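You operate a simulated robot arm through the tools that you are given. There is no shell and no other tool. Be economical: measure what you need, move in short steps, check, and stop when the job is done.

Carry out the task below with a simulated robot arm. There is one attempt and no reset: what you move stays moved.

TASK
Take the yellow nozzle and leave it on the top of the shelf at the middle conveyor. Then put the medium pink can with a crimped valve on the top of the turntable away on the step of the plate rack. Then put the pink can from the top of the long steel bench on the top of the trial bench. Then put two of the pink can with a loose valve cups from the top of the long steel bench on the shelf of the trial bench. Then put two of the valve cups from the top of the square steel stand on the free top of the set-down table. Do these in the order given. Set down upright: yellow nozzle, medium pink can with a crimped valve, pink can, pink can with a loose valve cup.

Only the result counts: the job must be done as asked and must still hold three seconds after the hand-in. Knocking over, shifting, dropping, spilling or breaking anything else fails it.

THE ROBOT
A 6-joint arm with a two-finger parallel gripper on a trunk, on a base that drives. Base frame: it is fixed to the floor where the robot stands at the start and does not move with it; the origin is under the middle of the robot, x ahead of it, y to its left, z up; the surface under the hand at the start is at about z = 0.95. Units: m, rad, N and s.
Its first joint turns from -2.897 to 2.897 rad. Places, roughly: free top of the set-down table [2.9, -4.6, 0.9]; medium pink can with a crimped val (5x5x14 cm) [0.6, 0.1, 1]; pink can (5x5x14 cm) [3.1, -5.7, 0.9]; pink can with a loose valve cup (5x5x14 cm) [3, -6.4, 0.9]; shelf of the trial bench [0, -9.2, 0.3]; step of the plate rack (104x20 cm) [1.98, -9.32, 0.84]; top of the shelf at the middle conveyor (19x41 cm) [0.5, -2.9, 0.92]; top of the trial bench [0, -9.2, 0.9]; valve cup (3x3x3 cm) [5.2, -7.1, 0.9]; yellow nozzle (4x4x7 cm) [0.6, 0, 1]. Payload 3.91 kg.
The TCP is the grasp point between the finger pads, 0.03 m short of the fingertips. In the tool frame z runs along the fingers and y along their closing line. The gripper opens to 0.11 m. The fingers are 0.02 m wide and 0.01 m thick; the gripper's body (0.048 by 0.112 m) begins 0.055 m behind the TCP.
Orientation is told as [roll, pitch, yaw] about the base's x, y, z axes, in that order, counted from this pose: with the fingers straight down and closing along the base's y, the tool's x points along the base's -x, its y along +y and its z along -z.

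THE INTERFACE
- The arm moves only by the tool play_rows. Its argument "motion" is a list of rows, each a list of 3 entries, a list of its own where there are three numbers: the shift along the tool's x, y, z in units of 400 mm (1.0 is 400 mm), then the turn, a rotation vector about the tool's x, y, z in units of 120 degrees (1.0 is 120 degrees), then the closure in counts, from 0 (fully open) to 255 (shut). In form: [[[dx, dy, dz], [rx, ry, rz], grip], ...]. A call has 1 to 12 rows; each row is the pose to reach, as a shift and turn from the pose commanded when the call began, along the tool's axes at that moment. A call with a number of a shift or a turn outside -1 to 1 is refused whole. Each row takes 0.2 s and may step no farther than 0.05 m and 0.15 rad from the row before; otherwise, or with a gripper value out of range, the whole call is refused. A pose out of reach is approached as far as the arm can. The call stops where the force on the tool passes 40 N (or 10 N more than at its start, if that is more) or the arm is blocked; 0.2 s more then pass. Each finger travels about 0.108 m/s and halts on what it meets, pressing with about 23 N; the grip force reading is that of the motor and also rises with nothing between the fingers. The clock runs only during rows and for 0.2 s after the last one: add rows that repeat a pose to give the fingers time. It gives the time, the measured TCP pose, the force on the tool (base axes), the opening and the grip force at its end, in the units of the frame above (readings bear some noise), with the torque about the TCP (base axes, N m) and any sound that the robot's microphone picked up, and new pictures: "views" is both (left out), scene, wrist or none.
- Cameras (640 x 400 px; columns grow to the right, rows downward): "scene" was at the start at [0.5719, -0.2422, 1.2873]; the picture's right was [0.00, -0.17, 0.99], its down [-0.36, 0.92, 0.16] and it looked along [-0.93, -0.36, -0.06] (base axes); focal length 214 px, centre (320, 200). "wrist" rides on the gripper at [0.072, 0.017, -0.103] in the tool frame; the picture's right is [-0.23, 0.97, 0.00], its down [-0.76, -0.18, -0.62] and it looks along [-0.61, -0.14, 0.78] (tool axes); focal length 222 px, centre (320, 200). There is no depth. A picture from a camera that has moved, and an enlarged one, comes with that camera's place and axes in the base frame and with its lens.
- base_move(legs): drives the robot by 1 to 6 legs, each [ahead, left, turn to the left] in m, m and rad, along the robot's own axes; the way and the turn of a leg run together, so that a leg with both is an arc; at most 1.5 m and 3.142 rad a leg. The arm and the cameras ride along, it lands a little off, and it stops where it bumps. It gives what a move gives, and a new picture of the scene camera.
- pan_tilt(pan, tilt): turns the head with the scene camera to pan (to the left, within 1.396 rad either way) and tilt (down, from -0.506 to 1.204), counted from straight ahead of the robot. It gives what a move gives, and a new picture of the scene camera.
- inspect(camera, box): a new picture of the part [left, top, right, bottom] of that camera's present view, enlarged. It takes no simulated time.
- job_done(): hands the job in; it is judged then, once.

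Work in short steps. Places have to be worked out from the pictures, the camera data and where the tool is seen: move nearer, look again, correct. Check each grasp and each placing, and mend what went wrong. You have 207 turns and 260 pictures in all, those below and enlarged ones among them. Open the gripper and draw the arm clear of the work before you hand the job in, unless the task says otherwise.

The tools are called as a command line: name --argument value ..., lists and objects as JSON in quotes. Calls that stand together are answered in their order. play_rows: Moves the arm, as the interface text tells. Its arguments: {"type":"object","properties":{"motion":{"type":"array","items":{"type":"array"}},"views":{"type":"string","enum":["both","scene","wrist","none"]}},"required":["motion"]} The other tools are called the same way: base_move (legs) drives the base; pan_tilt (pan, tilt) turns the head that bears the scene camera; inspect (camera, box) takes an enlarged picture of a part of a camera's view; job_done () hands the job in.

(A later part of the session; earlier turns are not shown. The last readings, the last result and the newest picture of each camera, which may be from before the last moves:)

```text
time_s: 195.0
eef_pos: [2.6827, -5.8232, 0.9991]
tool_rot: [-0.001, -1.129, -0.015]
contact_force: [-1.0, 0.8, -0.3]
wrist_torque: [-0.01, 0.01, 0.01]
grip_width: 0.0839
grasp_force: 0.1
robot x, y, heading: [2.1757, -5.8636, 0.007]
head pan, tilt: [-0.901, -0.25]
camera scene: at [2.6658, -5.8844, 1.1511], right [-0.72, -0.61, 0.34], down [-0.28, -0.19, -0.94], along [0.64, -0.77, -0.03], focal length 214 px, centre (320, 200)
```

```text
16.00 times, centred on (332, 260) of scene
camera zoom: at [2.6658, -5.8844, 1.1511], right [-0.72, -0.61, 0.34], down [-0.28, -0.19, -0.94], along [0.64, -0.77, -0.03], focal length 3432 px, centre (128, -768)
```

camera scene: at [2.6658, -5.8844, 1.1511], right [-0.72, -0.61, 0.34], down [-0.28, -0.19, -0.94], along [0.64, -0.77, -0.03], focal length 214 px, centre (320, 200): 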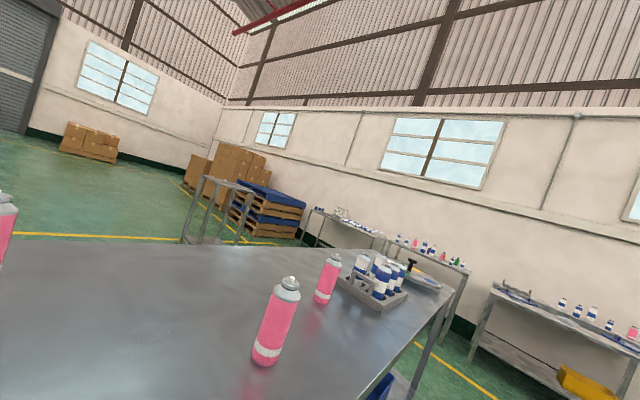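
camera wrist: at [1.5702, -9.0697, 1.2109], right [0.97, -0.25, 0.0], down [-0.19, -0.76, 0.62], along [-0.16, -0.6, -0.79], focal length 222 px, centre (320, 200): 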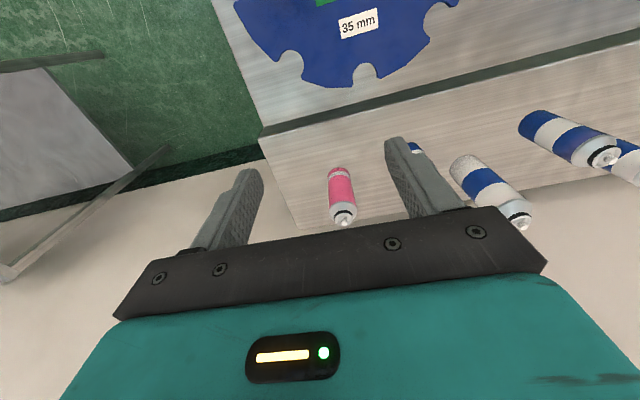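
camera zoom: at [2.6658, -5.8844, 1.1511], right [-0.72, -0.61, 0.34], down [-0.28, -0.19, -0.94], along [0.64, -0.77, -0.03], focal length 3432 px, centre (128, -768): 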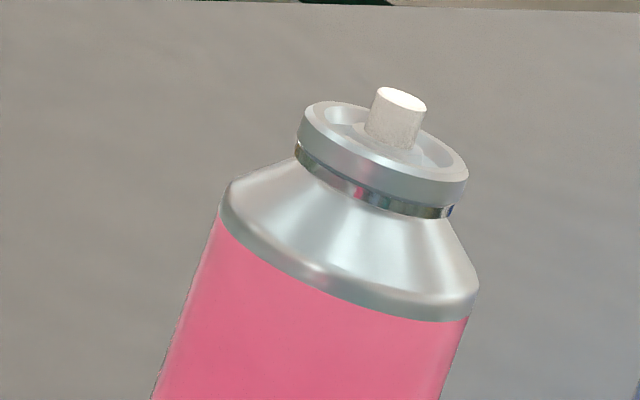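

All four are identical, so I go by the given place: A (3.07,-5.70) is the "pink can"; C and D will be the loose-cup cans. I raise the hand back to tool-down.

play_rows --motion '[[[-0.09, 0, -0.043], [0, 0.06, 0], 60], [[-0.18, 0, -0.085], [0, 0.13, 0], 60], [[-0.27, 0, -0.128], [0, 0.2, 0], 60], [[-0.36, 0, -0.17], [0, 0.27, 0], 60], [[-0.452, 0, -0.2135], [0, 0.34, 0], 60], [[-0.452, 0, -0.2135], [0, 0.41, 0], 60], [[-0.452, 0, -0.2135], [0, 0.48, 0], 60], [[-0.452, 0, -0.2135], [0, 0.54, 0], 60], [[-0.452, 0, -0.2135], [0, 0.54, 0], 20]]' --views "none"

base_move --legs '[[0.12, 0.08, 0]]'

pan_tilt --pan 0 --tilt -0.1

```text
time_s: 197.0
eef_pos: [2.6821, -5.8239, 1.1993]
tool_rot: [0.0, 0.004, -0.016]
contact_force: [-0.3, 0.0, -0.3]
wrist_torque: [0.03, 0.03, -0.02]
grip_width: 0.1012
grasp_force: 0.0
robot x, y, heading: [2.1784, -5.8607, 0.005]
head pan, tilt: [-0.901, -0.25]
```

```text
time_s: 198.3
eef_pos: [2.8011, -5.7411, 1.1985]
tool_rot: [-0.002, 0.001, -0.017]
contact_force: [0.3, 0.2, 0.3]
wrist_torque: [-0.02, 0.01, 0.02]
grip_width: 0.1012
grasp_force: 0.1
robot x, y, heading: [2.2982, -5.7787, 0.003]
head pan, tilt: [-0.901, -0.25]
camera scene: at [2.9314, -5.8059, 1.2766], right [-0.01, -0.62, 0.78], down [-0.97, -0.18, -0.15], along [0.23, -0.76, -0.6], focal length 214 px, centre (320, 200)
```

scene: 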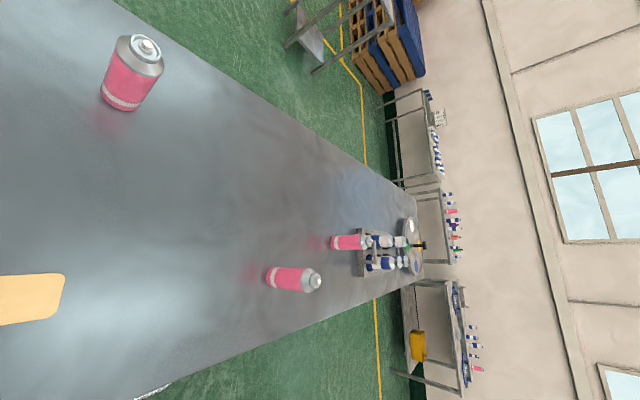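

```text
time_s: 199.5
eef_pos: [2.8018, -5.7414, 1.1983]
tool_rot: [0.001, 0.003, -0.019]
contact_force: [0.2, -0.9, -0.3]
wrist_torque: [0.01, -0.01, 0.0]
grip_width: 0.1015
grasp_force: 0.0
robot x, y, heading: [2.2994, -5.7806, 0.009]
head pan, tilt: [0.0, -0.099]
camera scene: at [2.9198, -5.7422, 1.2399], right [-0.02, -1.0, 0.0], down [-1.0, 0.02, -0.1], along [0.1, 0.0, -1.0], focal length 214 px, centre (320, 200)
```

scene: 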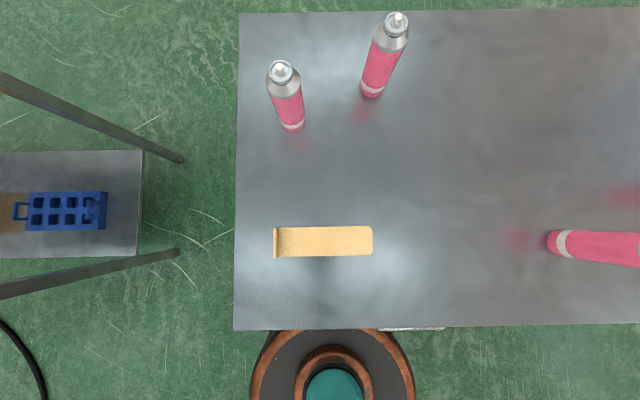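

A at (3.077,-5.70). I move above it at height and check.

play_rows --motion '[[[-0.11, 0.02, 0], [0, 0, 0], 50], [[-0.22, 0.04, 0], [0, 0, 0], 50], [[-0.33, 0.06, 0], [0, 0, 0], 50], [[-0.44, 0.08, 0], [0, 0, 0], 50], [[-0.55, 0.1, 0], [0, 0, 0], 50], [[-0.66, 0.115, 0], [0, 0, 0], 50], [[-0.686, 0.115, 0.1], [0, 0, 0], 50], [[-0.686, 0.115, 0.2], [0, 0, 0], 50], [[-0.686, 0.115, 0.2], [0, 0, 0], 50]]' --views "wrist"

pan_tilt --pan 0 --tilt 0.5

```text
time_s: 201.5
eef_pos: [3.0769, -5.7034, 1.1179]
tool_rot: [-0.001, 0.002, -0.018]
contact_force: [0.2, -1.1, 0.2]
wrist_torque: [-0.02, 0.0, 0.03]
grip_width: 0.0885
grasp_force: 0.1
robot x, y, heading: [2.2973, -5.7792, 0.01]
head pan, tilt: [0.0, -0.099]
camera wrist: at [3.0058, -5.687, 1.2201], right [0.24, 0.97, 0.0], down [0.76, -0.19, 0.62], along [0.6, -0.15, -0.78], focal length 222 px, centre (320, 200)
```

wrist: 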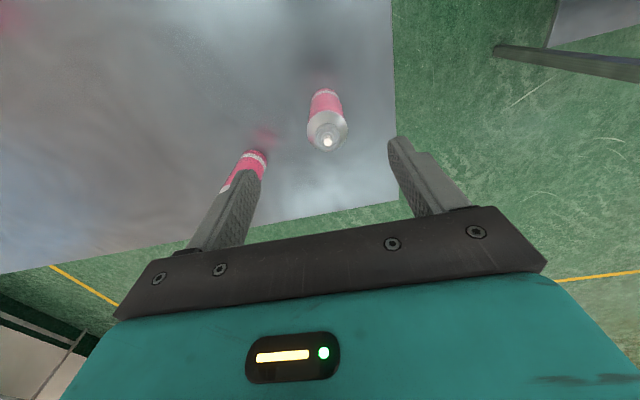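

```text
time_s: 202.5
eef_pos: [3.0763, -5.7035, 1.1188]
tool_rot: [0.0, 0.003, -0.017]
contact_force: [0.8, -0.1, -0.7]
wrist_torque: [0.0, 0.03, 0.04]
grip_width: 0.0885
grasp_force: 0.1
robot x, y, heading: [2.3003, -5.783, 0.006]
head pan, tilt: [0.0, 0.499]
camera scene: at [3.1403, -5.7029, 1.1559], right [-0.02, -1.0, 0.0], down [-0.88, 0.02, 0.48], along [-0.48, 0.01, -0.88], focal length 214 px, centre (320, 200)
```

scene: 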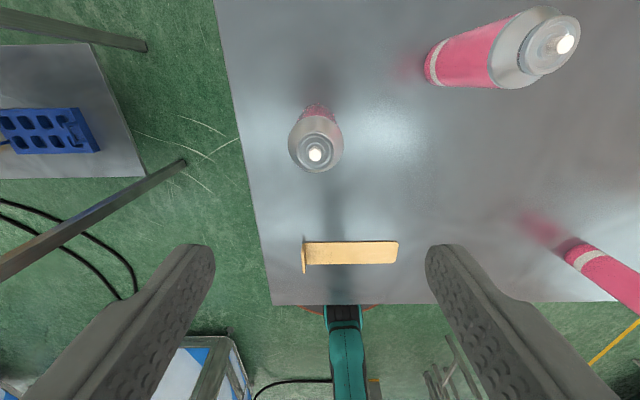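

Refined: A at about (3.096,-5.70), top ≈1.02. I shift 2 cm forward, lower and grip.

play_rows --motion '[[[-0.05, 0.007, 0], [0, 0, 0], 50], [[-0.05, 0.007, 0.1], [0, 0, 0], 50], [[-0.05, 0.007, 0.2], [0, 0, 0], 50], [[-0.05, 0.007, 0.3], [0, 0, 0], 50], [[-0.05, 0.007, 0.333], [0, 0, 0], 50], [[-0.05, 0.007, 0.333], [0, 0, 0], 255], [[-0.05, 0.007, 0.333], [0, 0, 0], 255], [[-0.05, 0.007, 0.333], [0, 0, 0], 255]]' --views "both"

```text
time_s: 204.3
eef_pos: [3.0967, -5.6988, 0.9837]
tool_rot: [0.001, 0.002, -0.017]
contact_force: [0.1, -0.9, 0.2]
wrist_torque: [0.03, 0.01, 0.0]
grip_width: 0.0436
grasp_force: 22.8
robot x, y, heading: [2.2969, -5.7783, 0.005]
head pan, tilt: [0.0, 0.499]
camera scene: at [3.1609, -5.6986, 1.0214], right [-0.02, -1.0, 0.0], down [-0.88, 0.02, 0.48], along [-0.48, 0.01, -0.88], focal length 214 px, centre (320, 200)
camera wrist: at [3.0265, -5.6827, 1.0857], right [0.24, 0.97, 0.0], down [0.76, -0.19, 0.62], along [0.6, -0.15, -0.78], focal length 222 px, centre (320, 200)
```

scene: 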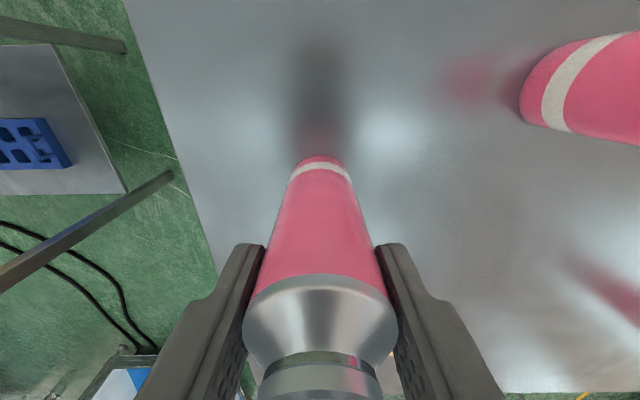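
wrist: 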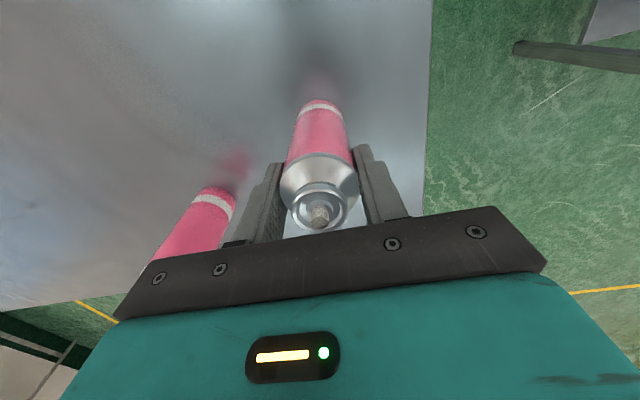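

Gripped at 0.0436 m. I lift gently and retract.

play_rows --motion '[[[0, 0, -0.03], [0, 0, 0], 255], [[0, 0, -0.1], [0, 0, 0], 255], [[0, 0, -0.18], [0, 0, 0], 255], [[0, 0, -0.26], [0, 0, 0], 255], [[0, 0, -0.34], [0, 0, 0], 255], [[0, 0, -0.42], [0, 0, 0], 255], [[0, 0, -0.5], [0, 0, 0], 255], [[0.03, 0, -0.52], [0, 0, 0], 255], [[0.1, 0, -0.52], [0, 0, 0], 255], [[0.18, 0, -0.52], [0, 0, 0], 255]]' --views "none"

play_rows --motion '[[[0.08, 0, 0], [0, 0, 0], 255], [[0.16, 0, 0], [0, 0, 0], 255], [[0.24, 0, 0], [0, 0, 0], 255], [[0.32, 0, 0], [0, 0, 0], 255], [[0.4, 0, 0], [0, 0, 0], 255], [[0.48, 0, 0], [0, 0, 0], 255], [[0.55, 0, 0], [0, 0, 0], 255]]' --views "wrist"

```text
time_s: 206.5
eef_pos: [3.026, -5.6967, 1.1907]
tool_rot: [0.0, 0.006, -0.017]
contact_force: [-0.1, 0.6, -1.4]
wrist_torque: [-0.02, 0.08, 0.0]
grip_width: 0.0438
grasp_force: 23.0
robot x, y, heading: [2.2986, -5.7801, 0.007]
head pan, tilt: [0.0, 0.499]
```

```text
time_s: 208.1
eef_pos: [2.8044, -5.6925, 1.1912]
tool_rot: [0.0, 0.003, -0.017]
contact_force: [1.6, 0.2, -1.1]
wrist_torque: [-0.01, 0.04, -0.01]
grip_width: 0.0436
grasp_force: 23.0
robot x, y, heading: [2.2976, -5.7793, 0.004]
head pan, tilt: [0.0, 0.499]
camera wrist: at [2.7341, -5.6766, 1.2946], right [0.24, 0.97, 0.0], down [0.76, -0.19, 0.62], along [0.6, -0.15, -0.78], focal length 222 px, centre (320, 200)
```

wrist: 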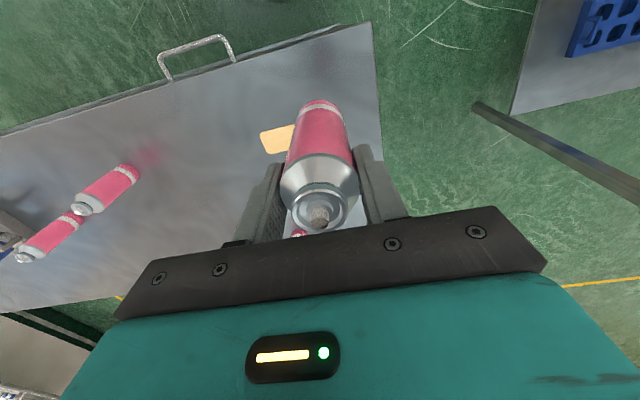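

Now to the trial bench: back off, turn to face -y, drive to the corridor and strafe right.

base_move --legs '[[-0.38, 0, 0], [0, 0, -1.575], [1.3, 0, 0], [1.1, 0, 0]]'

```text
time_s: 225.7
eef_pos: [2.0956, -8.6848, 1.1927]
tool_rot: [0.0, 0.003, -1.566]
contact_force: [0.6, 0.2, -0.4]
wrist_torque: [0.03, 0.01, -0.03]
grip_width: 0.0439
grasp_force: 22.7
robot x, y, heading: [1.9973, -8.1854, -1.549]
head pan, tilt: [0.0, 0.499]
camera scene: at [2.0957, -8.7467, 1.2307], right [-1.0, -0.01, 0.0], down [0.0, 0.88, 0.48], along [0.0, 0.48, -0.88], focal length 214 px, centre (320, 200)
```

scene: 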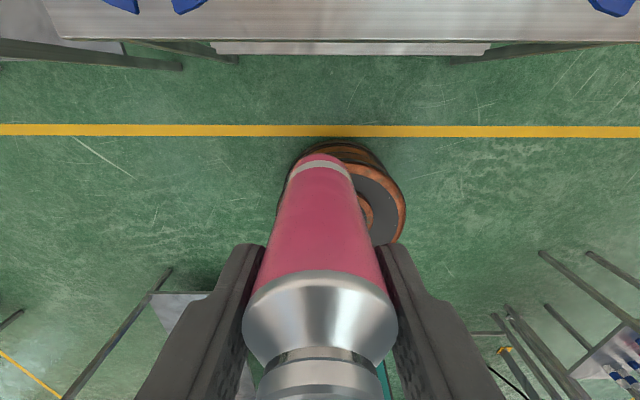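

base_move --legs '[[0, 0, -0.022], [0, -1.5, 0]]'

pan_tilt --pan -0.5 --tilt -0.5

```text
time_s: 233.6
eef_pos: [0.5613, -8.6979, 1.1927]
tool_rot: [-0.001, 0.002, -1.585]
contact_force: [0.2, -0.3, 0.1]
wrist_torque: [-0.02, -0.02, -0.01]
grip_width: 0.0438
grasp_force: 23.4
robot x, y, heading: [0.4736, -8.1942, -1.561]
head pan, tilt: [0.0, 0.499]
camera scene: at [0.5606, -8.7599, 1.2307], right [-1.0, 0.01, 0.0], down [0.01, 0.88, 0.48], along [0.01, 0.48, -0.88], focal length 214 px, centre (320, 200)
```

scene: 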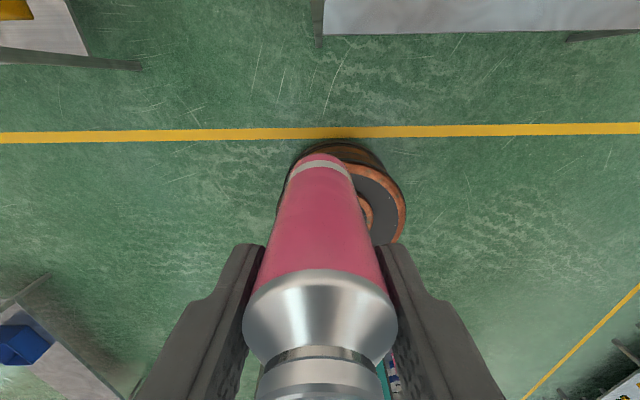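

```text
time_s: 234.8
eef_pos: [0.5625, -8.6985, 1.1921]
tool_rot: [0.0, 0.002, -1.584]
contact_force: [0.7, -1.3, -0.8]
wrist_torque: [0.01, -0.01, 0.02]
grip_width: 0.0435
grasp_force: 23.3
robot x, y, heading: [0.474, -8.193, -1.558]
head pan, tilt: [-0.499, -0.499]
camera scene: at [0.5273, -8.8456, 1.2625], right [-0.88, 0.01, 0.48], down [-0.22, 0.88, -0.42], along [-0.43, -0.47, -0.77], focal length 214 px, centre (320, 200)
```

scene: 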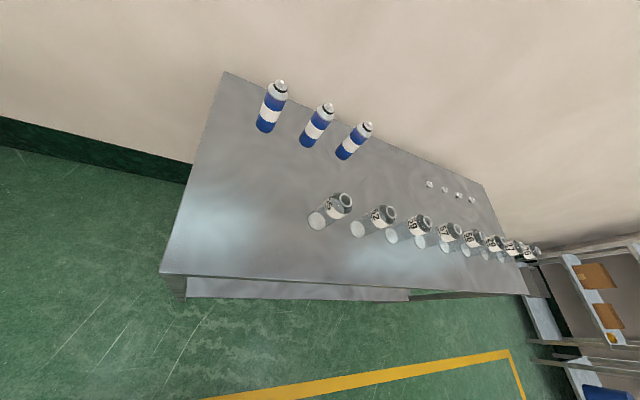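

Free spot on the trial bench top at about (0.48,-9.04), between the corner, the first jar (0.33,-9.02) and the blue can (0.47,-9.22). I move over and down part-way.

play_rows --motion '[[[-0.11, -0.03, 0], [0, 0, 0], 255], [[-0.22, -0.06, 0], [0, 0, 0], 255], [[-0.33, -0.09, 0], [0, 0, 0], 255], [[-0.44, -0.12, 0], [0, 0, 0], 255], [[-0.55, -0.15, 0.02], [0, 0, 0], 255], [[-0.66, -0.17, 0.06], [0, 0, 0], 255], [[-0.77, -0.19, 0.1], [0, 0, 0], 255], [[-0.85, -0.19, 0.18], [0, 0, 0], 255], [[-0.85, -0.19, 0.28], [0, 0, 0], 255], [[-0.85, -0.19, 0.28], [0, 0, 0], 255]]' --views "both"

```text
time_s: 237.0
eef_pos: [0.4827, -9.0366, 1.0774]
tool_rot: [-0.001, 0.004, -1.585]
contact_force: [0.0, -0.1, -0.2]
wrist_torque: [-0.03, -0.01, 0.03]
grip_width: 0.0435
grasp_force: 22.9
robot x, y, heading: [0.4754, -8.1946, -1.56]
head pan, tilt: [-0.499, -0.499]
camera scene: at [0.4485, -9.1844, 1.1476], right [-0.88, 0.01, 0.48], down [-0.22, 0.88, -0.42], along [-0.43, -0.47, -0.77], focal length 214 px, centre (320, 200)
camera wrist: at [0.5021, -8.9662, 1.1801], right [0.97, -0.24, 0.0], down [-0.19, -0.76, 0.62], along [-0.15, -0.6, -0.78], focal length 222 px, centre (320, 200)
```

scene: 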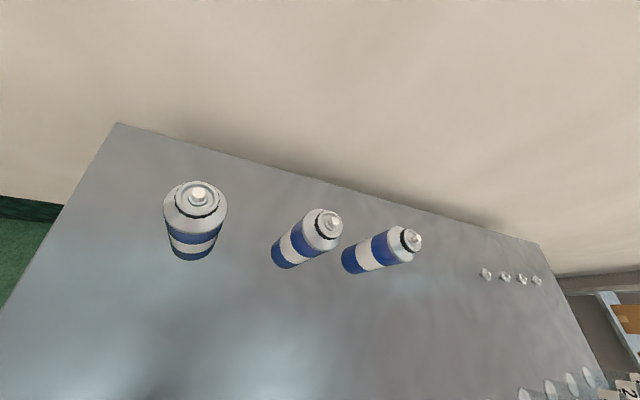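
wrist: 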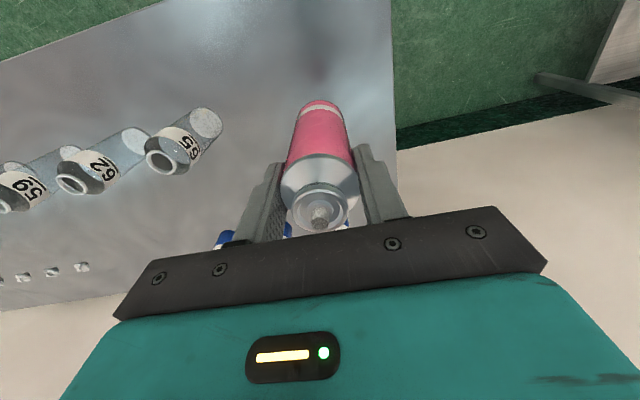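

Clear around. I lower to near the surface, then in small steps.

play_rows --motion '[[[0, 0, 0.08], [0, 0, 0], 255], [[0, 0, 0.15], [0, 0, 0], 255], [[0, 0, 0.18], [0, 0, 0], 255]]' --views "none"

play_rows --motion '[[[0, 0, 0.01], [0, 0, 0], 255], [[0, 0, 0.02], [0, 0, 0], 255]]' --views "wrist"

```text
time_s: 237.8
eef_pos: [0.4784, -9.037, 1.0053]
tool_rot: [0.0, 0.002, -1.586]
contact_force: [0.2, 0.0, 0.2]
wrist_torque: [-0.02, -0.01, 0.0]
grip_width: 0.0436
grasp_force: 22.4
robot x, y, heading: [0.4769, -8.1911, -1.564]
head pan, tilt: [-0.499, -0.499]
```

```text
time_s: 238.4
eef_pos: [0.4795, -9.037, 0.9993]
tool_rot: [0.0, 0.004, -1.584]
contact_force: [-0.7, -0.1, 0.1]
wrist_torque: [0.0, 0.02, -0.03]
grip_width: 0.0435
grasp_force: 23.4
robot x, y, heading: [0.4749, -8.1947, -1.556]
head pan, tilt: [-0.499, -0.499]
camera wrist: at [0.4994, -8.9659, 1.1016], right [0.97, -0.24, 0.0], down [-0.19, -0.76, 0.62], along [-0.15, -0.6, -0.78], focal length 222 px, centre (320, 200)
```

wrist: 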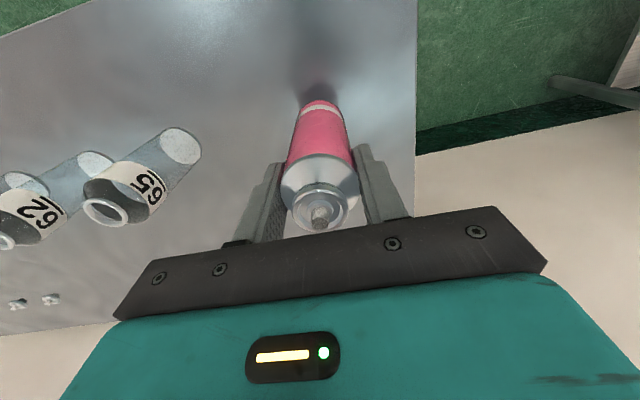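

play_rows --motion '[[[0, 0, 0.01], [0, 0, 0], 255], [[0, 0, 0.018], [0, 0, 0], 255]]' --views "none"

play_rows --motion '[[[0, 0, 0.005], [0, 0, 0], 255], [[0, 0, 0.01], [0, 0, 0], 255]]' --views "none"

play_rows --motion '[[[0, 0, 0.004], [0, 0, 0], 255], [[0, 0, 0.008], [0, 0, 0], 255]]' --views "wrist"

```text
time_s: 239.0
eef_pos: [0.4807, -9.0349, 0.9918]
tool_rot: [0.0, 0.003, -1.586]
contact_force: [-0.3, -1.0, -0.7]
wrist_torque: [-0.03, 0.0, -0.02]
grip_width: 0.0436
grasp_force: 22.7
robot x, y, heading: [0.4744, -8.1909, -1.555]
head pan, tilt: [-0.499, -0.499]
```

```text
time_s: 239.6
eef_pos: [0.4806, -9.0359, 0.9888]
tool_rot: [-0.001, 0.003, -1.586]
contact_force: [-0.5, 0.6, -0.9]
wrist_torque: [-0.02, -0.01, -0.01]
grip_width: 0.0434
grasp_force: 23.2
robot x, y, heading: [0.4742, -8.1936, -1.56]
head pan, tilt: [-0.499, -0.499]
```

```text
time_s: 240.2
eef_pos: [0.4806, -9.037, 0.9855]
tool_rot: [0.001, 0.001, -1.585]
contact_force: [0.8, 0.5, 0.8]
wrist_torque: [0.02, 0.0, -0.05]
grip_width: 0.0435
grasp_force: 23.1
robot x, y, heading: [0.4731, -8.1921, -1.561]
head pan, tilt: [-0.499, -0.499]
camera wrist: at [0.5001, -8.9656, 1.0878], right [0.97, -0.24, 0.0], down [-0.19, -0.76, 0.62], along [-0.15, -0.6, -0.78], focal length 222 px, centre (320, 200)
```

wrist: 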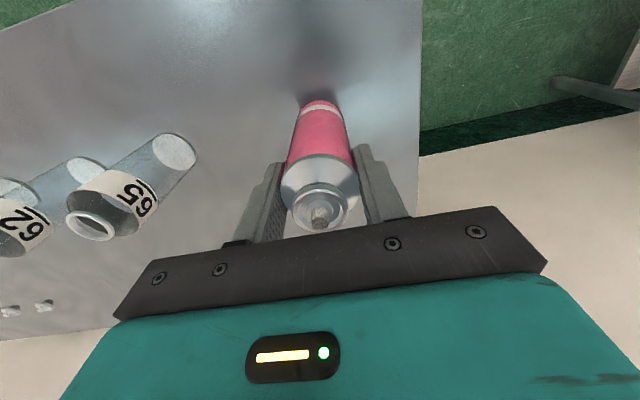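

Nearly touching; a little more.

play_rows --motion '[[[0, 0, 0.004], [0, 0, 0], 255], [[0, 0, 0.007], [0, 0, 0], 255]]' --views "none"

play_rows --motion '[[[0, 0, 0.003], [0, 0, 0], 255], [[0, 0, 0.003], [0, 0, 0], 255]]' --views "none"

```text
time_s: 240.8
eef_pos: [0.4801, -9.037, 0.9828]
tool_rot: [0.0, 0.004, -1.585]
contact_force: [0.4, 0.1, -0.8]
wrist_torque: [0.02, 0.01, -0.01]
grip_width: 0.0437
grasp_force: 22.4
robot x, y, heading: [0.473, -8.1902, -1.564]
head pan, tilt: [-0.499, -0.499]
```

```text
time_s: 241.4
eef_pos: [0.4796, -9.0374, 0.9821]
tool_rot: [0.0, 0.002, -1.585]
contact_force: [-0.9, 0.3, -0.7]
wrist_torque: [-0.02, 0.02, -0.01]
grip_width: 0.0436
grasp_force: 23.4
robot x, y, heading: [0.4761, -8.1927, -1.557]
head pan, tilt: [-0.499, -0.499]
```

play_rows --motion '[[[0, 0, 0.005], [0, 0, 0], 255], [[0, 0, 0.01], [0, 0, 0], 255]]' --views "none"

play_rows --motion '[[[0, 0, 0.005], [0, 0, 0], 255], [[0, 0, 0.01], [0, 0, 0], 255]]' --views "wrist"

```text
time_s: 242.0
eef_pos: [0.4808, -9.0357, 0.9766]
tool_rot: [0.001, 0.003, -1.585]
contact_force: [0.0, -0.4, 0.0]
wrist_torque: [-0.01, -0.03, 0.03]
grip_width: 0.0436
grasp_force: 22.9
robot x, y, heading: [0.4712, -8.1941, -1.56]
head pan, tilt: [-0.499, -0.499]
```

```text
time_s: 242.6
eef_pos: [0.4802, -9.0369, 0.9728]
tool_rot: [0.001, 0.002, -1.586]
contact_force: [-0.6, -0.8, -0.9]
wrist_torque: [-0.03, 0.0, -0.02]
grip_width: 0.0435
grasp_force: 22.7
robot x, y, heading: [0.4719, -8.192, -1.564]
head pan, tilt: [-0.499, -0.499]
camera wrist: at [0.4997, -8.9657, 1.0756], right [0.97, -0.24, 0.0], down [-0.19, -0.76, 0.62], along [-0.15, -0.6, -0.78], focal length 222 px, centre (320, 200)
```

wrist: 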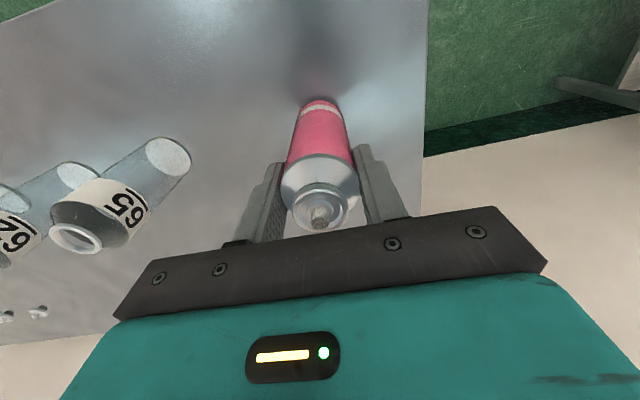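

play_rows --motion '[[[0, 0, 0.005], [0, 0, 0], 255], [[0, 0, 0.01], [0, 0, 0], 255]]' --views "none"

play_rows --motion '[[[0, 0, 0.005], [0, 0, 0], 255], [[0, 0, 0.01], [0, 0, 0], 255]]' --views "none"

play_rows --motion '[[[0, 0, 0.005], [0, 0, 0], 255], [[0, 0, 0.01], [0, 0, 0], 255]]' --views "wrist"

```text
time_s: 243.2
eef_pos: [0.4802, -9.0372, 0.9701]
tool_rot: [0.0, 0.002, -1.585]
contact_force: [0.1, -0.1, -0.2]
wrist_torque: [0.01, -0.03, -0.05]
grip_width: 0.0438
grasp_force: 23.1
robot x, y, heading: [0.4708, -8.1924, -1.564]
head pan, tilt: [-0.499, -0.499]
```

```text
time_s: 243.8
eef_pos: [0.4808, -9.0381, 0.9655]
tool_rot: [-0.001, 0.002, -1.585]
contact_force: [-0.9, 0.1, -0.2]
wrist_torque: [0.0, 0.03, 0.01]
grip_width: 0.0437
grasp_force: 23.1
robot x, y, heading: [0.4739, -8.1896, -1.561]
head pan, tilt: [-0.499, -0.499]
```

```text
time_s: 244.4
eef_pos: [0.4803, -9.0362, 0.9639]
tool_rot: [0.0, 0.0, -1.584]
contact_force: [0.8, -1.3, 18.3]
wrist_torque: [0.0, -0.01, 0.17]
grip_width: 0.0441
grasp_force: 22.2
robot x, y, heading: [0.4744, -8.1963, -1.564]
head pan, tilt: [-0.499, -0.499]
camera wrist: at [0.4998, -8.9657, 1.0651], right [0.97, -0.24, 0.0], down [-0.19, -0.76, 0.62], along [-0.15, -0.6, -0.78], focal length 222 px, centre (320, 200)
```

wrist: 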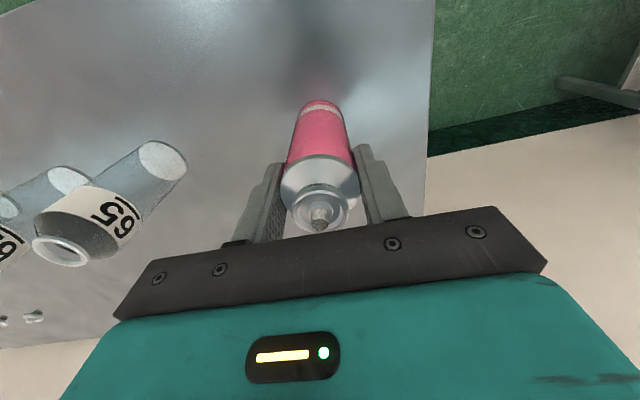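

Contact. I release gently and rise.

play_rows --motion '[[[0, 0, -0.004], [0, 0, 0], 230], [[0, 0, -0.004], [0, 0, 0], 150], [[0, 0, -0.004], [0, 0, 0], 60], [[0, 0, -0.004], [0, 0, 0], 60], [[0, 0, -0.08], [0, 0, 0], 60], [[0, 0, -0.18], [0, 0, 0], 60], [[0.03, 0, -0.3], [0, 0, 0], 60], [[0.1, 0, -0.42], [0, 0, 0], 60], [[0.2, 0, -0.5], [0, 0, 0], 60], [[0.3, 0, -0.55], [0, 0, 0], 60], [[0.4, 0, -0.55], [0, 0, 0], 60]]' --views "wrist"

```text
refused: row 8 steps farther than a row can; nothing moved
```

play_rows --motion '[[[0, 0, -0.004], [0, 0, 0], 230], [[0, 0, -0.004], [0, 0, 0], 150], [[0, 0, -0.004], [0, 0, 0], 60], [[0, 0, -0.004], [0, 0, 0], 60], [[0, 0, -0.08], [0, 0, 0], 60], [[0, 0, -0.18], [0, 0, 0], 60], [[0.02, 0, -0.29], [0, 0, 0], 60], [[0.08, 0, -0.38], [0, 0, 0], 60], [[0.16, 0, -0.46], [0, 0, 0], 60], [[0.25, 0, -0.52], [0, 0, 0], 60], [[0.35, 0, -0.56], [0, 0, 0], 60]]' --views "wrist"

```text
time_s: 246.8
eef_pos: [0.482, -8.8997, 1.1826]
tool_rot: [0.0, 0.005, -1.585]
contact_force: [-0.3, -1.1, -1.2]
wrist_torque: [0.12, -0.02, -0.01]
grip_width: 0.084
grasp_force: 0.1
robot x, y, heading: [0.4709, -8.1911, -1.564]
head pan, tilt: [-0.499, -0.499]
camera wrist: at [0.5017, -8.8288, 1.2852], right [0.97, -0.24, 0.0], down [-0.19, -0.76, 0.62], along [-0.15, -0.6, -0.79], focal length 222 px, centre (320, 200)
```

wrist: 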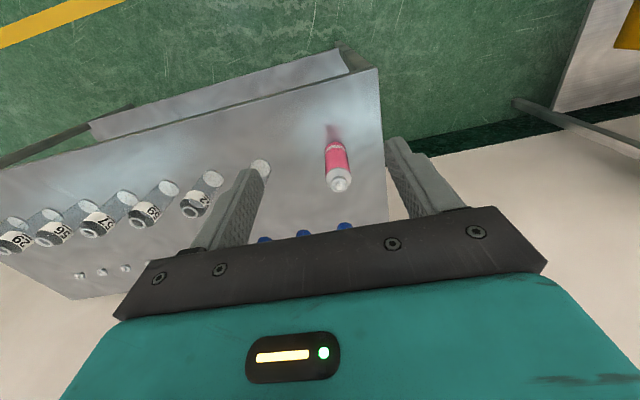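

The pink can stands on the trial bench. While here I look at the lower shelf and test reach: retract and pitch the hand 45°.

play_rows --motion '[[[0.1, 0, 0], [0, -0.07, 0], 60], [[0.2, 0, 0], [0, -0.14, 0], 60], [[0.3, 0, 0], [0, -0.21, 0], 60], [[0.4, 0, 0], [0, -0.28, 0], 60], [[0.5, 0, 0], [0, -0.35, 0], 60], [[0.5, 0, 0], [0, -0.375, 0], 60]]' --views "none"

play_rows --motion '[[[0.08, 0, 0.08], [0, 0, 0], 60], [[0.16, 0, 0.16], [0, 0, 0], 60], [[0.24, 0, 0.24], [0, 0, 0], 60], [[0.32, 0, 0.32], [0, 0, 0], 60], [[0.4, 0, 0.4], [0, 0, 0], 60], [[0.48, 0, 0.48], [0, 0, 0], 60], [[0.56, 0, 0.56], [0, 0, 0], 60], [[0.64, 0, 0.64], [0, 0, 0], 60], [[0.72, 0, 0.72], [0, 0, 0], 60], [[0.8, 0, 0.8], [0, 0, 0], 60]]' --views "scene"

pan_tilt --pan 0 --tilt -0.4

```text
time_s: 248.2
eef_pos: [0.4858, -8.6981, 1.1855]
tool_rot: [-0.001, -0.785, -1.584]
contact_force: [-0.2, -0.4, -0.7]
wrist_torque: [0.06, -0.01, -0.01]
grip_width: 0.0844
grasp_force: 0.1
robot x, y, heading: [0.4723, -8.1906, -1.561]
head pan, tilt: [-0.499, -0.499]
```

```text
time_s: 250.4
eef_pos: [0.4846, -8.7243, 0.7534]
tool_rot: [0.001, -0.783, -1.586]
contact_force: [-0.3, 1.1, 0.9]
wrist_torque: [0.0, 0.0, 0.0]
grip_width: 0.0841
grasp_force: 0.1
out of reach, approached as far as the arm can: row 9, 10
robot x, y, heading: [0.4683, -8.1932, -1.561]
head pan, tilt: [-0.499, -0.499]
camera scene: at [0.4518, -8.7776, 0.9088], right [-0.87, 0.35, 0.34], down [-0.22, 0.33, -0.92], along [-0.43, -0.88, -0.21], focal length 214 px, centre (320, 200)
```

scene: 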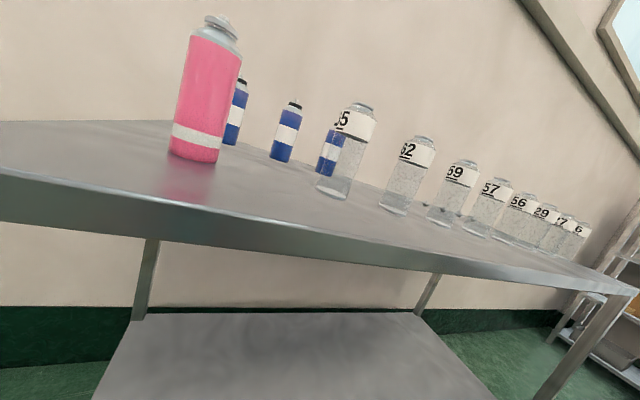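

```text
time_s: 251.3
eef_pos: [0.4834, -8.7239, 0.7537]
tool_rot: [0.002, -0.781, -1.584]
contact_force: [-0.5, -0.4, 0.1]
wrist_torque: [0.0, 0.0, 0.03]
grip_width: 0.0842
grasp_force: 0.0
robot x, y, heading: [0.472, -8.1932, -1.557]
head pan, tilt: [0.0, -0.4]
camera scene: at [0.4838, -8.7835, 0.894], right [-1.0, 0.01, 0.0], down [0.0, 0.38, -0.93], along [-0.01, -0.93, -0.38], focal length 214 px, centre (320, 200)
```

scene: 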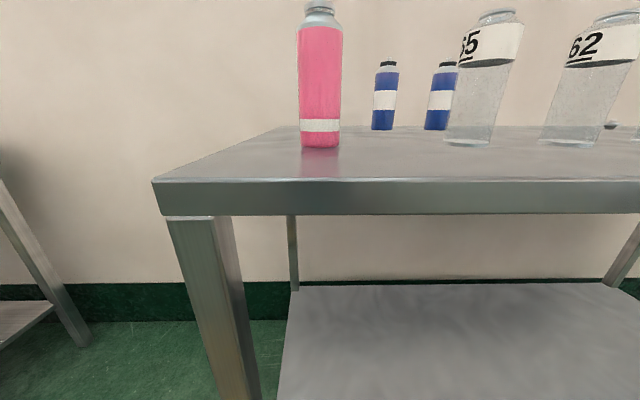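

The arm stops at z≈0.75 when close-in with pitch; it should reach lower tool-down and farther out. Shelf spans x≈-0.59…0.55, front at y≈-8.92. I back up, square the tool and test a low reach in front of the shelf.

base_move --legs '[[-0.12, 0, -0.01]]'

play_rows --motion '[[[0, 0, 0], [0, 0.07, 0], 60], [[0, 0, 0], [0, 0.14, 0], 60], [[0, 0, 0], [0, 0.21, 0], 60], [[0, 0, 0], [0, 0.28, 0], 60], [[0, 0, 0], [0, 0.35, 0], 60], [[0, 0, 0], [0, 0.375, 0], 60], [[0, 0, 0], [0, 0.375, 0], 60]]' --views "none"

```text
time_s: 252.6
eef_pos: [0.4778, -8.6013, 0.7541]
tool_rot: [0.0, -0.781, -1.596]
contact_force: [-0.4, 0.4, 0.3]
wrist_torque: [-0.01, -0.03, 0.01]
grip_width: 0.0842
grasp_force: 0.1
robot x, y, heading: [0.4742, -8.0707, -1.573]
head pan, tilt: [0.0, -0.4]
camera scene: at [0.4764, -8.662, 0.8938], right [-1.0, 0.03, 0.0], down [0.01, 0.38, -0.93], along [-0.02, -0.92, -0.38], focal length 214 px, centre (320, 200)
```

scene: 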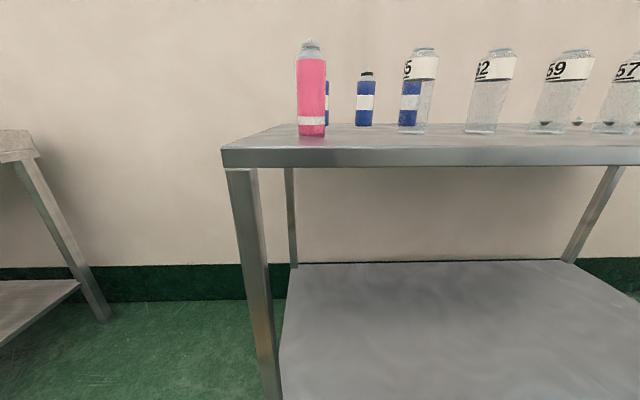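

```text
time_s: 254.2
eef_pos: [0.4776, -8.6028, 0.7554]
tool_rot: [-0.001, 0.005, -1.597]
contact_force: [1.5, 0.1, -0.5]
wrist_torque: [0.02, -0.02, 0.03]
grip_width: 0.0842
grasp_force: 0.0
robot x, y, heading: [0.4735, -8.0687, -1.573]
head pan, tilt: [0.0, -0.4]
```

play_rows --motion '[[[-0.08, 0, 0.08], [0, 0, 0], 60], [[-0.16, 0, 0.16], [0, 0, 0], 60], [[-0.24, 0, 0.24], [0, 0, 0], 60], [[-0.32, 0, 0.32], [0, 0, 0], 60], [[-0.38, 0, 0.42], [0, 0, 0], 60], [[-0.4, 0, 0.53], [0, 0, 0], 60], [[-0.4, 0, 0.64], [0, 0, 0], 60], [[-0.4, 0, 0.75], [0, 0, 0], 60], [[-0.4, 0, 0.86], [0, 0, 0], 60], [[-0.4, 0, 0.9], [0, 0, 0], 60]]' --views "wrist"

```text
time_s: 256.4
eef_pos: [0.4742, -8.7606, 0.3924]
tool_rot: [-0.001, 0.003, -1.596]
contact_force: [-0.8, -0.2, 0.1]
wrist_torque: [0.0, 0.01, -0.01]
grip_width: 0.084
grasp_force: 0.0
robot x, y, heading: [0.4741, -8.0701, -1.572]
head pan, tilt: [0.0, -0.4]
camera wrist: at [0.494, -8.6905, 0.4947], right [0.97, -0.25, 0.0], down [-0.2, -0.76, 0.62], along [-0.16, -0.6, -0.78], focal length 222 px, centre (320, 200)
```

wrist: 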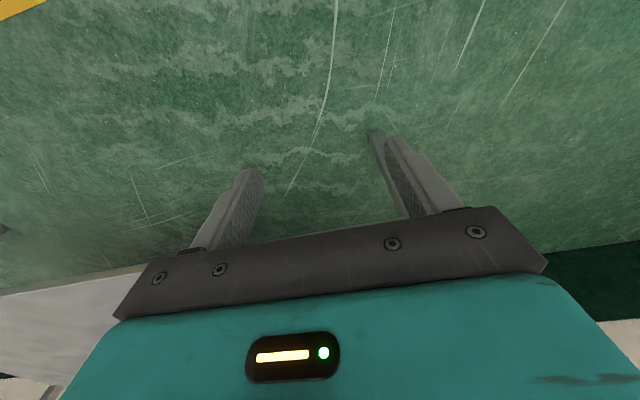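

z≈0.39 is reachable tool-down. A moderate pitch would keep the wrist out from under the bench top, so I test 0.5 rad pitch here.

play_rows --motion '[[[0, 0, 0], [0, -0.06, 0], 60], [[0, 0, 0], [0, -0.12, 0], 60], [[0, 0, 0], [0, -0.18, 0], 60], [[0, 0, 0], [0, -0.24, 0], 60], [[0, 0, 0], [0, -0.24, 0], 60]]' --views "scene"

```text
time_s: 257.6
eef_pos: [0.4732, -8.7616, 0.3923]
tool_rot: [0.0, -0.501, -1.595]
contact_force: [-0.8, 0.2, 0.2]
wrist_torque: [-0.01, 0.02, -0.05]
grip_width: 0.0843
grasp_force: 0.1
robot x, y, heading: [0.4719, -8.0745, -1.573]
head pan, tilt: [0.0, -0.4]
camera scene: at [0.4713, -8.8576, 0.5105], right [-1.0, 0.03, 0.0], down [0.02, 0.62, -0.78], along [-0.02, -0.78, -0.62], focal length 214 px, centre (320, 200)
```

scene: 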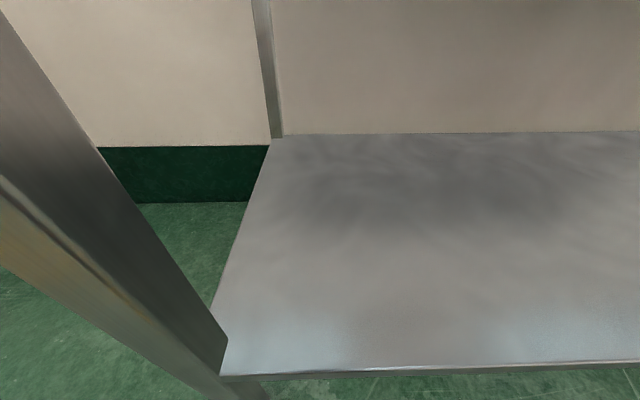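

Works. I now raise the arm out (keeping the 0.5 rad pitch) and go back for the loose-cup cans.

play_rows --motion '[[[-0.03, 0, -0.1], [0, 0, 0], 60], [[-0.065, 0, -0.2], [0, 0, 0], 60], [[-0.1, 0, -0.3], [0, 0, 0], 60], [[-0.14, 0, -0.4], [0, 0, 0], 60], [[-0.18, 0, -0.5], [0, 0, 0], 60], [[-0.22, 0, -0.6], [0, 0, 0], 60], [[-0.25, 0, -0.7], [0, 0, 0], 60], [[-0.29, 0, -0.8], [0, 0, 0], 60], [[-0.325, 0, -0.904], [0, 0, 0], 60]]' --views "none"

play_rows --motion '[[[-0.055, 0, -0.1], [0, 0, 0], 60], [[-0.11, 0, -0.2], [0, 0, 0], 60], [[-0.165, 0, -0.3], [0, 0, 0], 60], [[-0.22, 0, -0.4], [0, 0, 0], 60], [[-0.275, 0, -0.5], [0, 0, 0], 60], [[-0.33, 0, -0.6], [0, 0, 0], 60], [[-0.385, 0, -0.7], [0, 0, 0], 60], [[-0.443, 0, -0.81], [0, 0, 0], 60]]' --views "none"

base_move --legs '[[-0.1, 1.4, 0]]'

```text
time_s: 259.6
eef_pos: [0.4803, -8.7101, 0.7096]
tool_rot: [-0.055, -0.527, -1.585]
contact_force: [0.0, -0.4, -0.6]
wrist_torque: [0.04, -0.02, -0.04]
grip_width: 0.0843
grasp_force: 0.1
out of reach, approached as far as the arm can: row 4, 5, 6, 7, 8, 9
robot x, y, heading: [0.4737, -8.0685, -1.576]
head pan, tilt: [0.0, -0.4]
```

```text
time_s: 261.4
eef_pos: [0.5345, -8.7001, 1.0706]
tool_rot: [-0.134, -0.553, -1.579]
contact_force: [0.5, 0.5, 0.3]
wrist_torque: [0.04, 0.01, -0.03]
grip_width: 0.0841
grasp_force: 0.1
out of reach, approached as far as the arm can: row 1, 2, 3, 4, 5, 6, 7, 8
robot x, y, heading: [0.4744, -8.0694, -1.575]
head pan, tilt: [0.0, -0.4]
```

```text
time_s: 268.6
eef_pos: [1.957, -8.6211, 1.0715]
tool_rot: [-0.134, -0.554, -1.602]
contact_force: [-0.3, 0.3, -0.1]
wrist_torque: [0.02, 0.02, -0.01]
grip_width: 0.0843
grasp_force: 0.1
robot x, y, heading: [1.9098, -7.9913, -1.593]
head pan, tilt: [0.0, -0.4]
camera scene: at [1.9621, -8.7107, 1.193], right [-0.99, 0.1, 0.11], down [-0.03, 0.58, -0.81], along [-0.15, -0.81, -0.57], focal length 214 px, centre (320, 200)
```

scene: 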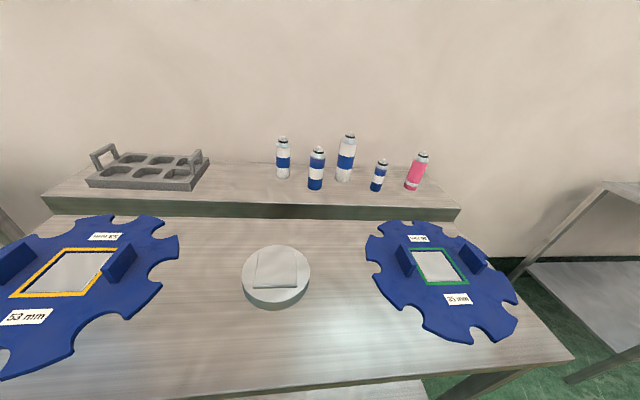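

The pitched pose hits a wrist singularity, so I'll do the shelf placing tool-down with a stretched arm, at x≈-0.3 where there's more room. I square the tool, then drive to the long bench.

play_rows --motion '[[[-0.03, 0, -0.05], [-0.011, 0.044, -0.003], 60], [[-0.06, 0, -0.1], [-0.022, 0.088, -0.006], 60], [[-0.09, 0, -0.15], [-0.033, 0.132, -0.009], 60], [[-0.12, 0, -0.2], [-0.044, 0.176, -0.012], 60], [[-0.15, 0, -0.25], [-0.055, 0.22, -0.015], 60], [[-0.17, 0, -0.277], [-0.064, 0.2645, -0.0177], 60], [[-0.17, 0, -0.277], [-0.064, 0.2645, -0.0177], 60]]' --views "none"

base_move --legs '[[0, 0, 1.593], [0, 1.3, 0]]'

```text
time_s: 270.2
eef_pos: [1.9781, -8.619, 1.2099]
tool_rot: [-0.265, -0.067, -1.599]
contact_force: [0.3, -0.3, 0.2]
wrist_torque: [0.01, 0.01, -0.02]
grip_width: 0.0841
grasp_force: 0.0
out of reach, approached as far as the arm can: row 1, 2, 3, 4, 5, 6, 7
robot x, y, heading: [1.9116, -7.992, -1.592]
head pan, tilt: [0.0, -0.4]
```

```text
time_s: 280.6
eef_pos: [2.5597, -6.6177, 1.2093]
tool_rot: [-0.266, -0.071, -0.025]
contact_force: [-0.3, 0.2, 0.0]
wrist_torque: [-0.01, 0.01, 0.0]
grip_width: 0.0839
grasp_force: 0.0
robot x, y, heading: [1.9304, -6.6911, -0.021]
head pan, tilt: [0.0, -0.4]
camera scene: at [2.6998, -6.6046, 1.2733], right [-0.04, -0.96, 0.26], down [-0.9, -0.08, -0.44], along [0.44, -0.25, -0.86], focal length 214 px, centre (320, 200)
```

scene: 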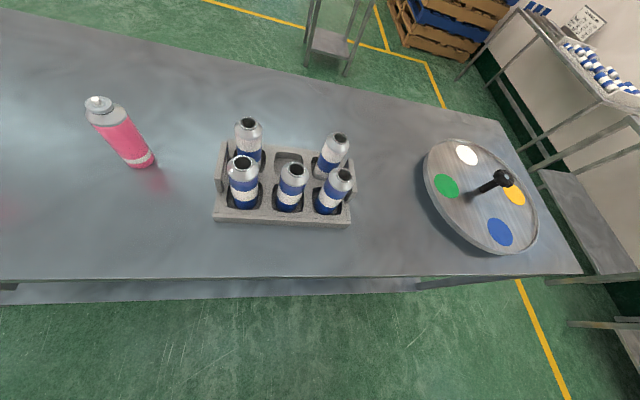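

The tool is still rolled (-0.266). I try a pure correction of roll and pitch.

play_rows --motion '[[[0, 0, 0], [-0.04, 0.01, 0], 60], [[0, 0, 0], [-0.08, 0.02, 0], 60], [[0, 0, 0], [-0.127, 0.033, 0], 60], [[0, 0, 0], [-0.127, 0.033, 0], 60]]' --views "none"

```text
time_s: 281.6
eef_pos: [2.5607, -6.6185, 1.2099]
tool_rot: [-0.264, -0.071, -0.024]
contact_force: [0.5, -0.1, 0.2]
wrist_torque: [-0.03, -0.01, -0.02]
grip_width: 0.084
grasp_force: 0.1
out of reach, approached as far as the arm can: row 1, 2, 3, 4
robot x, y, heading: [1.9354, -6.6862, -0.021]
head pan, tilt: [0.0, -0.4]
```

Stuck against a joint limit. I back away from the bench to have room, and probe which turn frees it with a yaw change.

base_move --legs '[[-0.2, 0, 0]]'

play_rows --motion '[[[0, 0, 0], [0, 0, 0.06], 60], [[0, 0, 0], [0, 0, 0.12], 60], [[0, 0, 0], [0, 0, 0.18], 60], [[0, 0, 0], [0, 0, 0.18], 60]]' --views "none"

play_rows --motion '[[[0, 0, 0], [0, 0, -0.06], 60], [[0, 0, 0], [0, 0, -0.12], 60], [[0, 0, 0], [0, 0, -0.18], 60], [[0, 0, 0], [0, 0, -0.24], 60], [[0, 0, 0], [0, 0, -0.3], 60]]' --views "none"

```text
time_s: 283.1
eef_pos: [2.3625, -6.615, 1.2104]
tool_rot: [-0.265, -0.069, -0.025]
contact_force: [-0.5, -0.7, 0.3]
wrist_torque: [0.01, 0.0, -0.02]
grip_width: 0.0843
grasp_force: 0.0
robot x, y, heading: [1.7343, -6.6843, -0.022]
head pan, tilt: [0.0, -0.4]
camera scene: at [2.5012, -6.6008, 1.2733], right [-0.04, -0.96, 0.26], down [-0.9, -0.08, -0.44], along [0.44, -0.25, -0.86], focal length 214 px, centre (320, 200)
```

scene: 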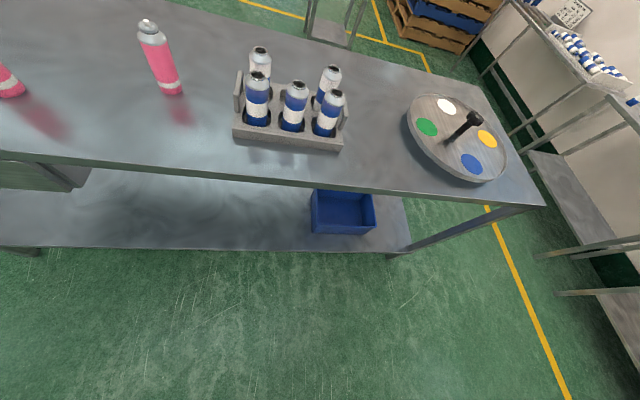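

```text
time_s: 284.1
eef_pos: [2.3622, -6.6143, 1.2101]
tool_rot: [-0.224, -0.162, -0.395]
contact_force: [0.8, 0.3, 0.2]
wrist_torque: [0.01, -0.01, -0.01]
grip_width: 0.0842
grasp_force: 0.0
robot x, y, heading: [1.7306, -6.6859, -0.021]
head pan, tilt: [0.0, -0.4]
```

```text
time_s: 285.3
eef_pos: [2.362, -6.6142, 1.209]
tool_rot: [-0.268, -0.054, 0.031]
contact_force: [1.0, 0.3, 0.6]
wrist_torque: [-0.01, -0.02, -0.01]
grip_width: 0.084
grasp_force: 0.0
out of reach, approached as far as the arm can: row 4, 5
robot x, y, heading: [1.7329, -6.6861, -0.025]
head pan, tilt: [0.0, -0.4]
```

Yaw to the minus side is free; I turn there and retry the roll correction.

play_rows --motion '[[[0, 0, 0], [0, 0, 0.07], 60], [[0, 0, 0], [0, 0, 0.14], 60], [[0, 0, 0], [0, 0, 0.21], 60], [[0, 0, 0], [0, 0, 0.28], 60], [[0, 0, 0], [0, 0, 0.35], 60], [[0, 0, 0], [0, 0, 0.42], 60], [[0, 0, 0], [0, 0, 0.42], 60]]' --views "none"

play_rows --motion '[[[0, 0, 0], [-0.04, 0.0, 0], 60], [[0, 0, 0], [-0.08, 0.0, 0], 60], [[0, 0, 0], [-0.12, 0.0, 0], 60], [[0, 0, 0], [-0.12, 0.0, 0], 60]]' --views "none"

```text
time_s: 286.9
eef_pos: [2.3609, -6.6139, 1.2095]
tool_rot: [-0.131, -0.241, -0.841]
contact_force: [-1.0, 0.7, 0.2]
wrist_torque: [-0.02, -0.02, 0.0]
grip_width: 0.0843
grasp_force: 0.0
robot x, y, heading: [1.7313, -6.6826, -0.025]
head pan, tilt: [0.0, -0.4]
```

```text
time_s: 287.9
eef_pos: [2.3581, -6.6032, 1.2122]
tool_rot: [0.013, -0.328, -0.844]
contact_force: [0.0, -0.8, 0.0]
wrist_torque: [0.0, 0.01, 0.0]
grip_width: 0.0843
grasp_force: 0.1
out of reach, approached as far as the arm can: row 1, 2, 3, 4
robot x, y, heading: [1.7315, -6.6841, -0.026]
head pan, tilt: [0.0, -0.4]
```

The tool axis is stuck ~0.27 rad off vertical: the wrist has flipped (forearm-roll near its limit). To unflip, I'll raise the tool to near-horizontal (aligned with the forearm), swing it around by the right side and up, then pitch down again. First yaw back and pitch up.

play_rows --motion '[[[0, 0, 0], [0, 0, -0.065], 60], [[0, 0, 0], [0, 0, -0.13], 60], [[0, 0, 0], [0, 0, -0.195], 60], [[0, 0, 0], [0, 0, -0.26], 60], [[0, 0, 0], [0, 0, -0.325], 60], [[0, 0, 0], [0, 0, -0.38], 60]]' --views "none"

play_rows --motion '[[[0, 0, 0], [0, -0.07, 0], 60], [[0, 0, 0], [0, -0.14, 0], 60], [[0, 0, 0], [0, -0.21, 0], 60], [[0, 0, 0], [0, -0.28, 0], 60], [[0, 0, 0], [0, -0.35, 0], 60], [[0, 0, 0], [0, -0.42, 0], 60], [[0, 0, 0], [0, -0.49, 0], 60]]' --views "none"

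```text
time_s: 289.3
eef_pos: [2.3591, -6.6016, 1.2107]
tool_rot: [-0.228, -0.235, -0.014]
contact_force: [0.0, 0.6, 0.2]
wrist_torque: [-0.01, 0.0, 0.01]
grip_width: 0.0839
grasp_force: 0.0
robot x, y, heading: [1.731, -6.6841, -0.026]
head pan, tilt: [0.0, -0.4]
```

```text
time_s: 290.9
eef_pos: [2.3594, -6.6013, 1.2095]
tool_rot: [-0.652, -1.197, 0.548]
contact_force: [-0.1, -0.2, -0.1]
wrist_torque: [0.02, 0.01, -0.01]
grip_width: 0.0841
grasp_force: 0.1
robot x, y, heading: [1.7309, -6.6832, -0.026]
head pan, tilt: [0.0, -0.4]
```

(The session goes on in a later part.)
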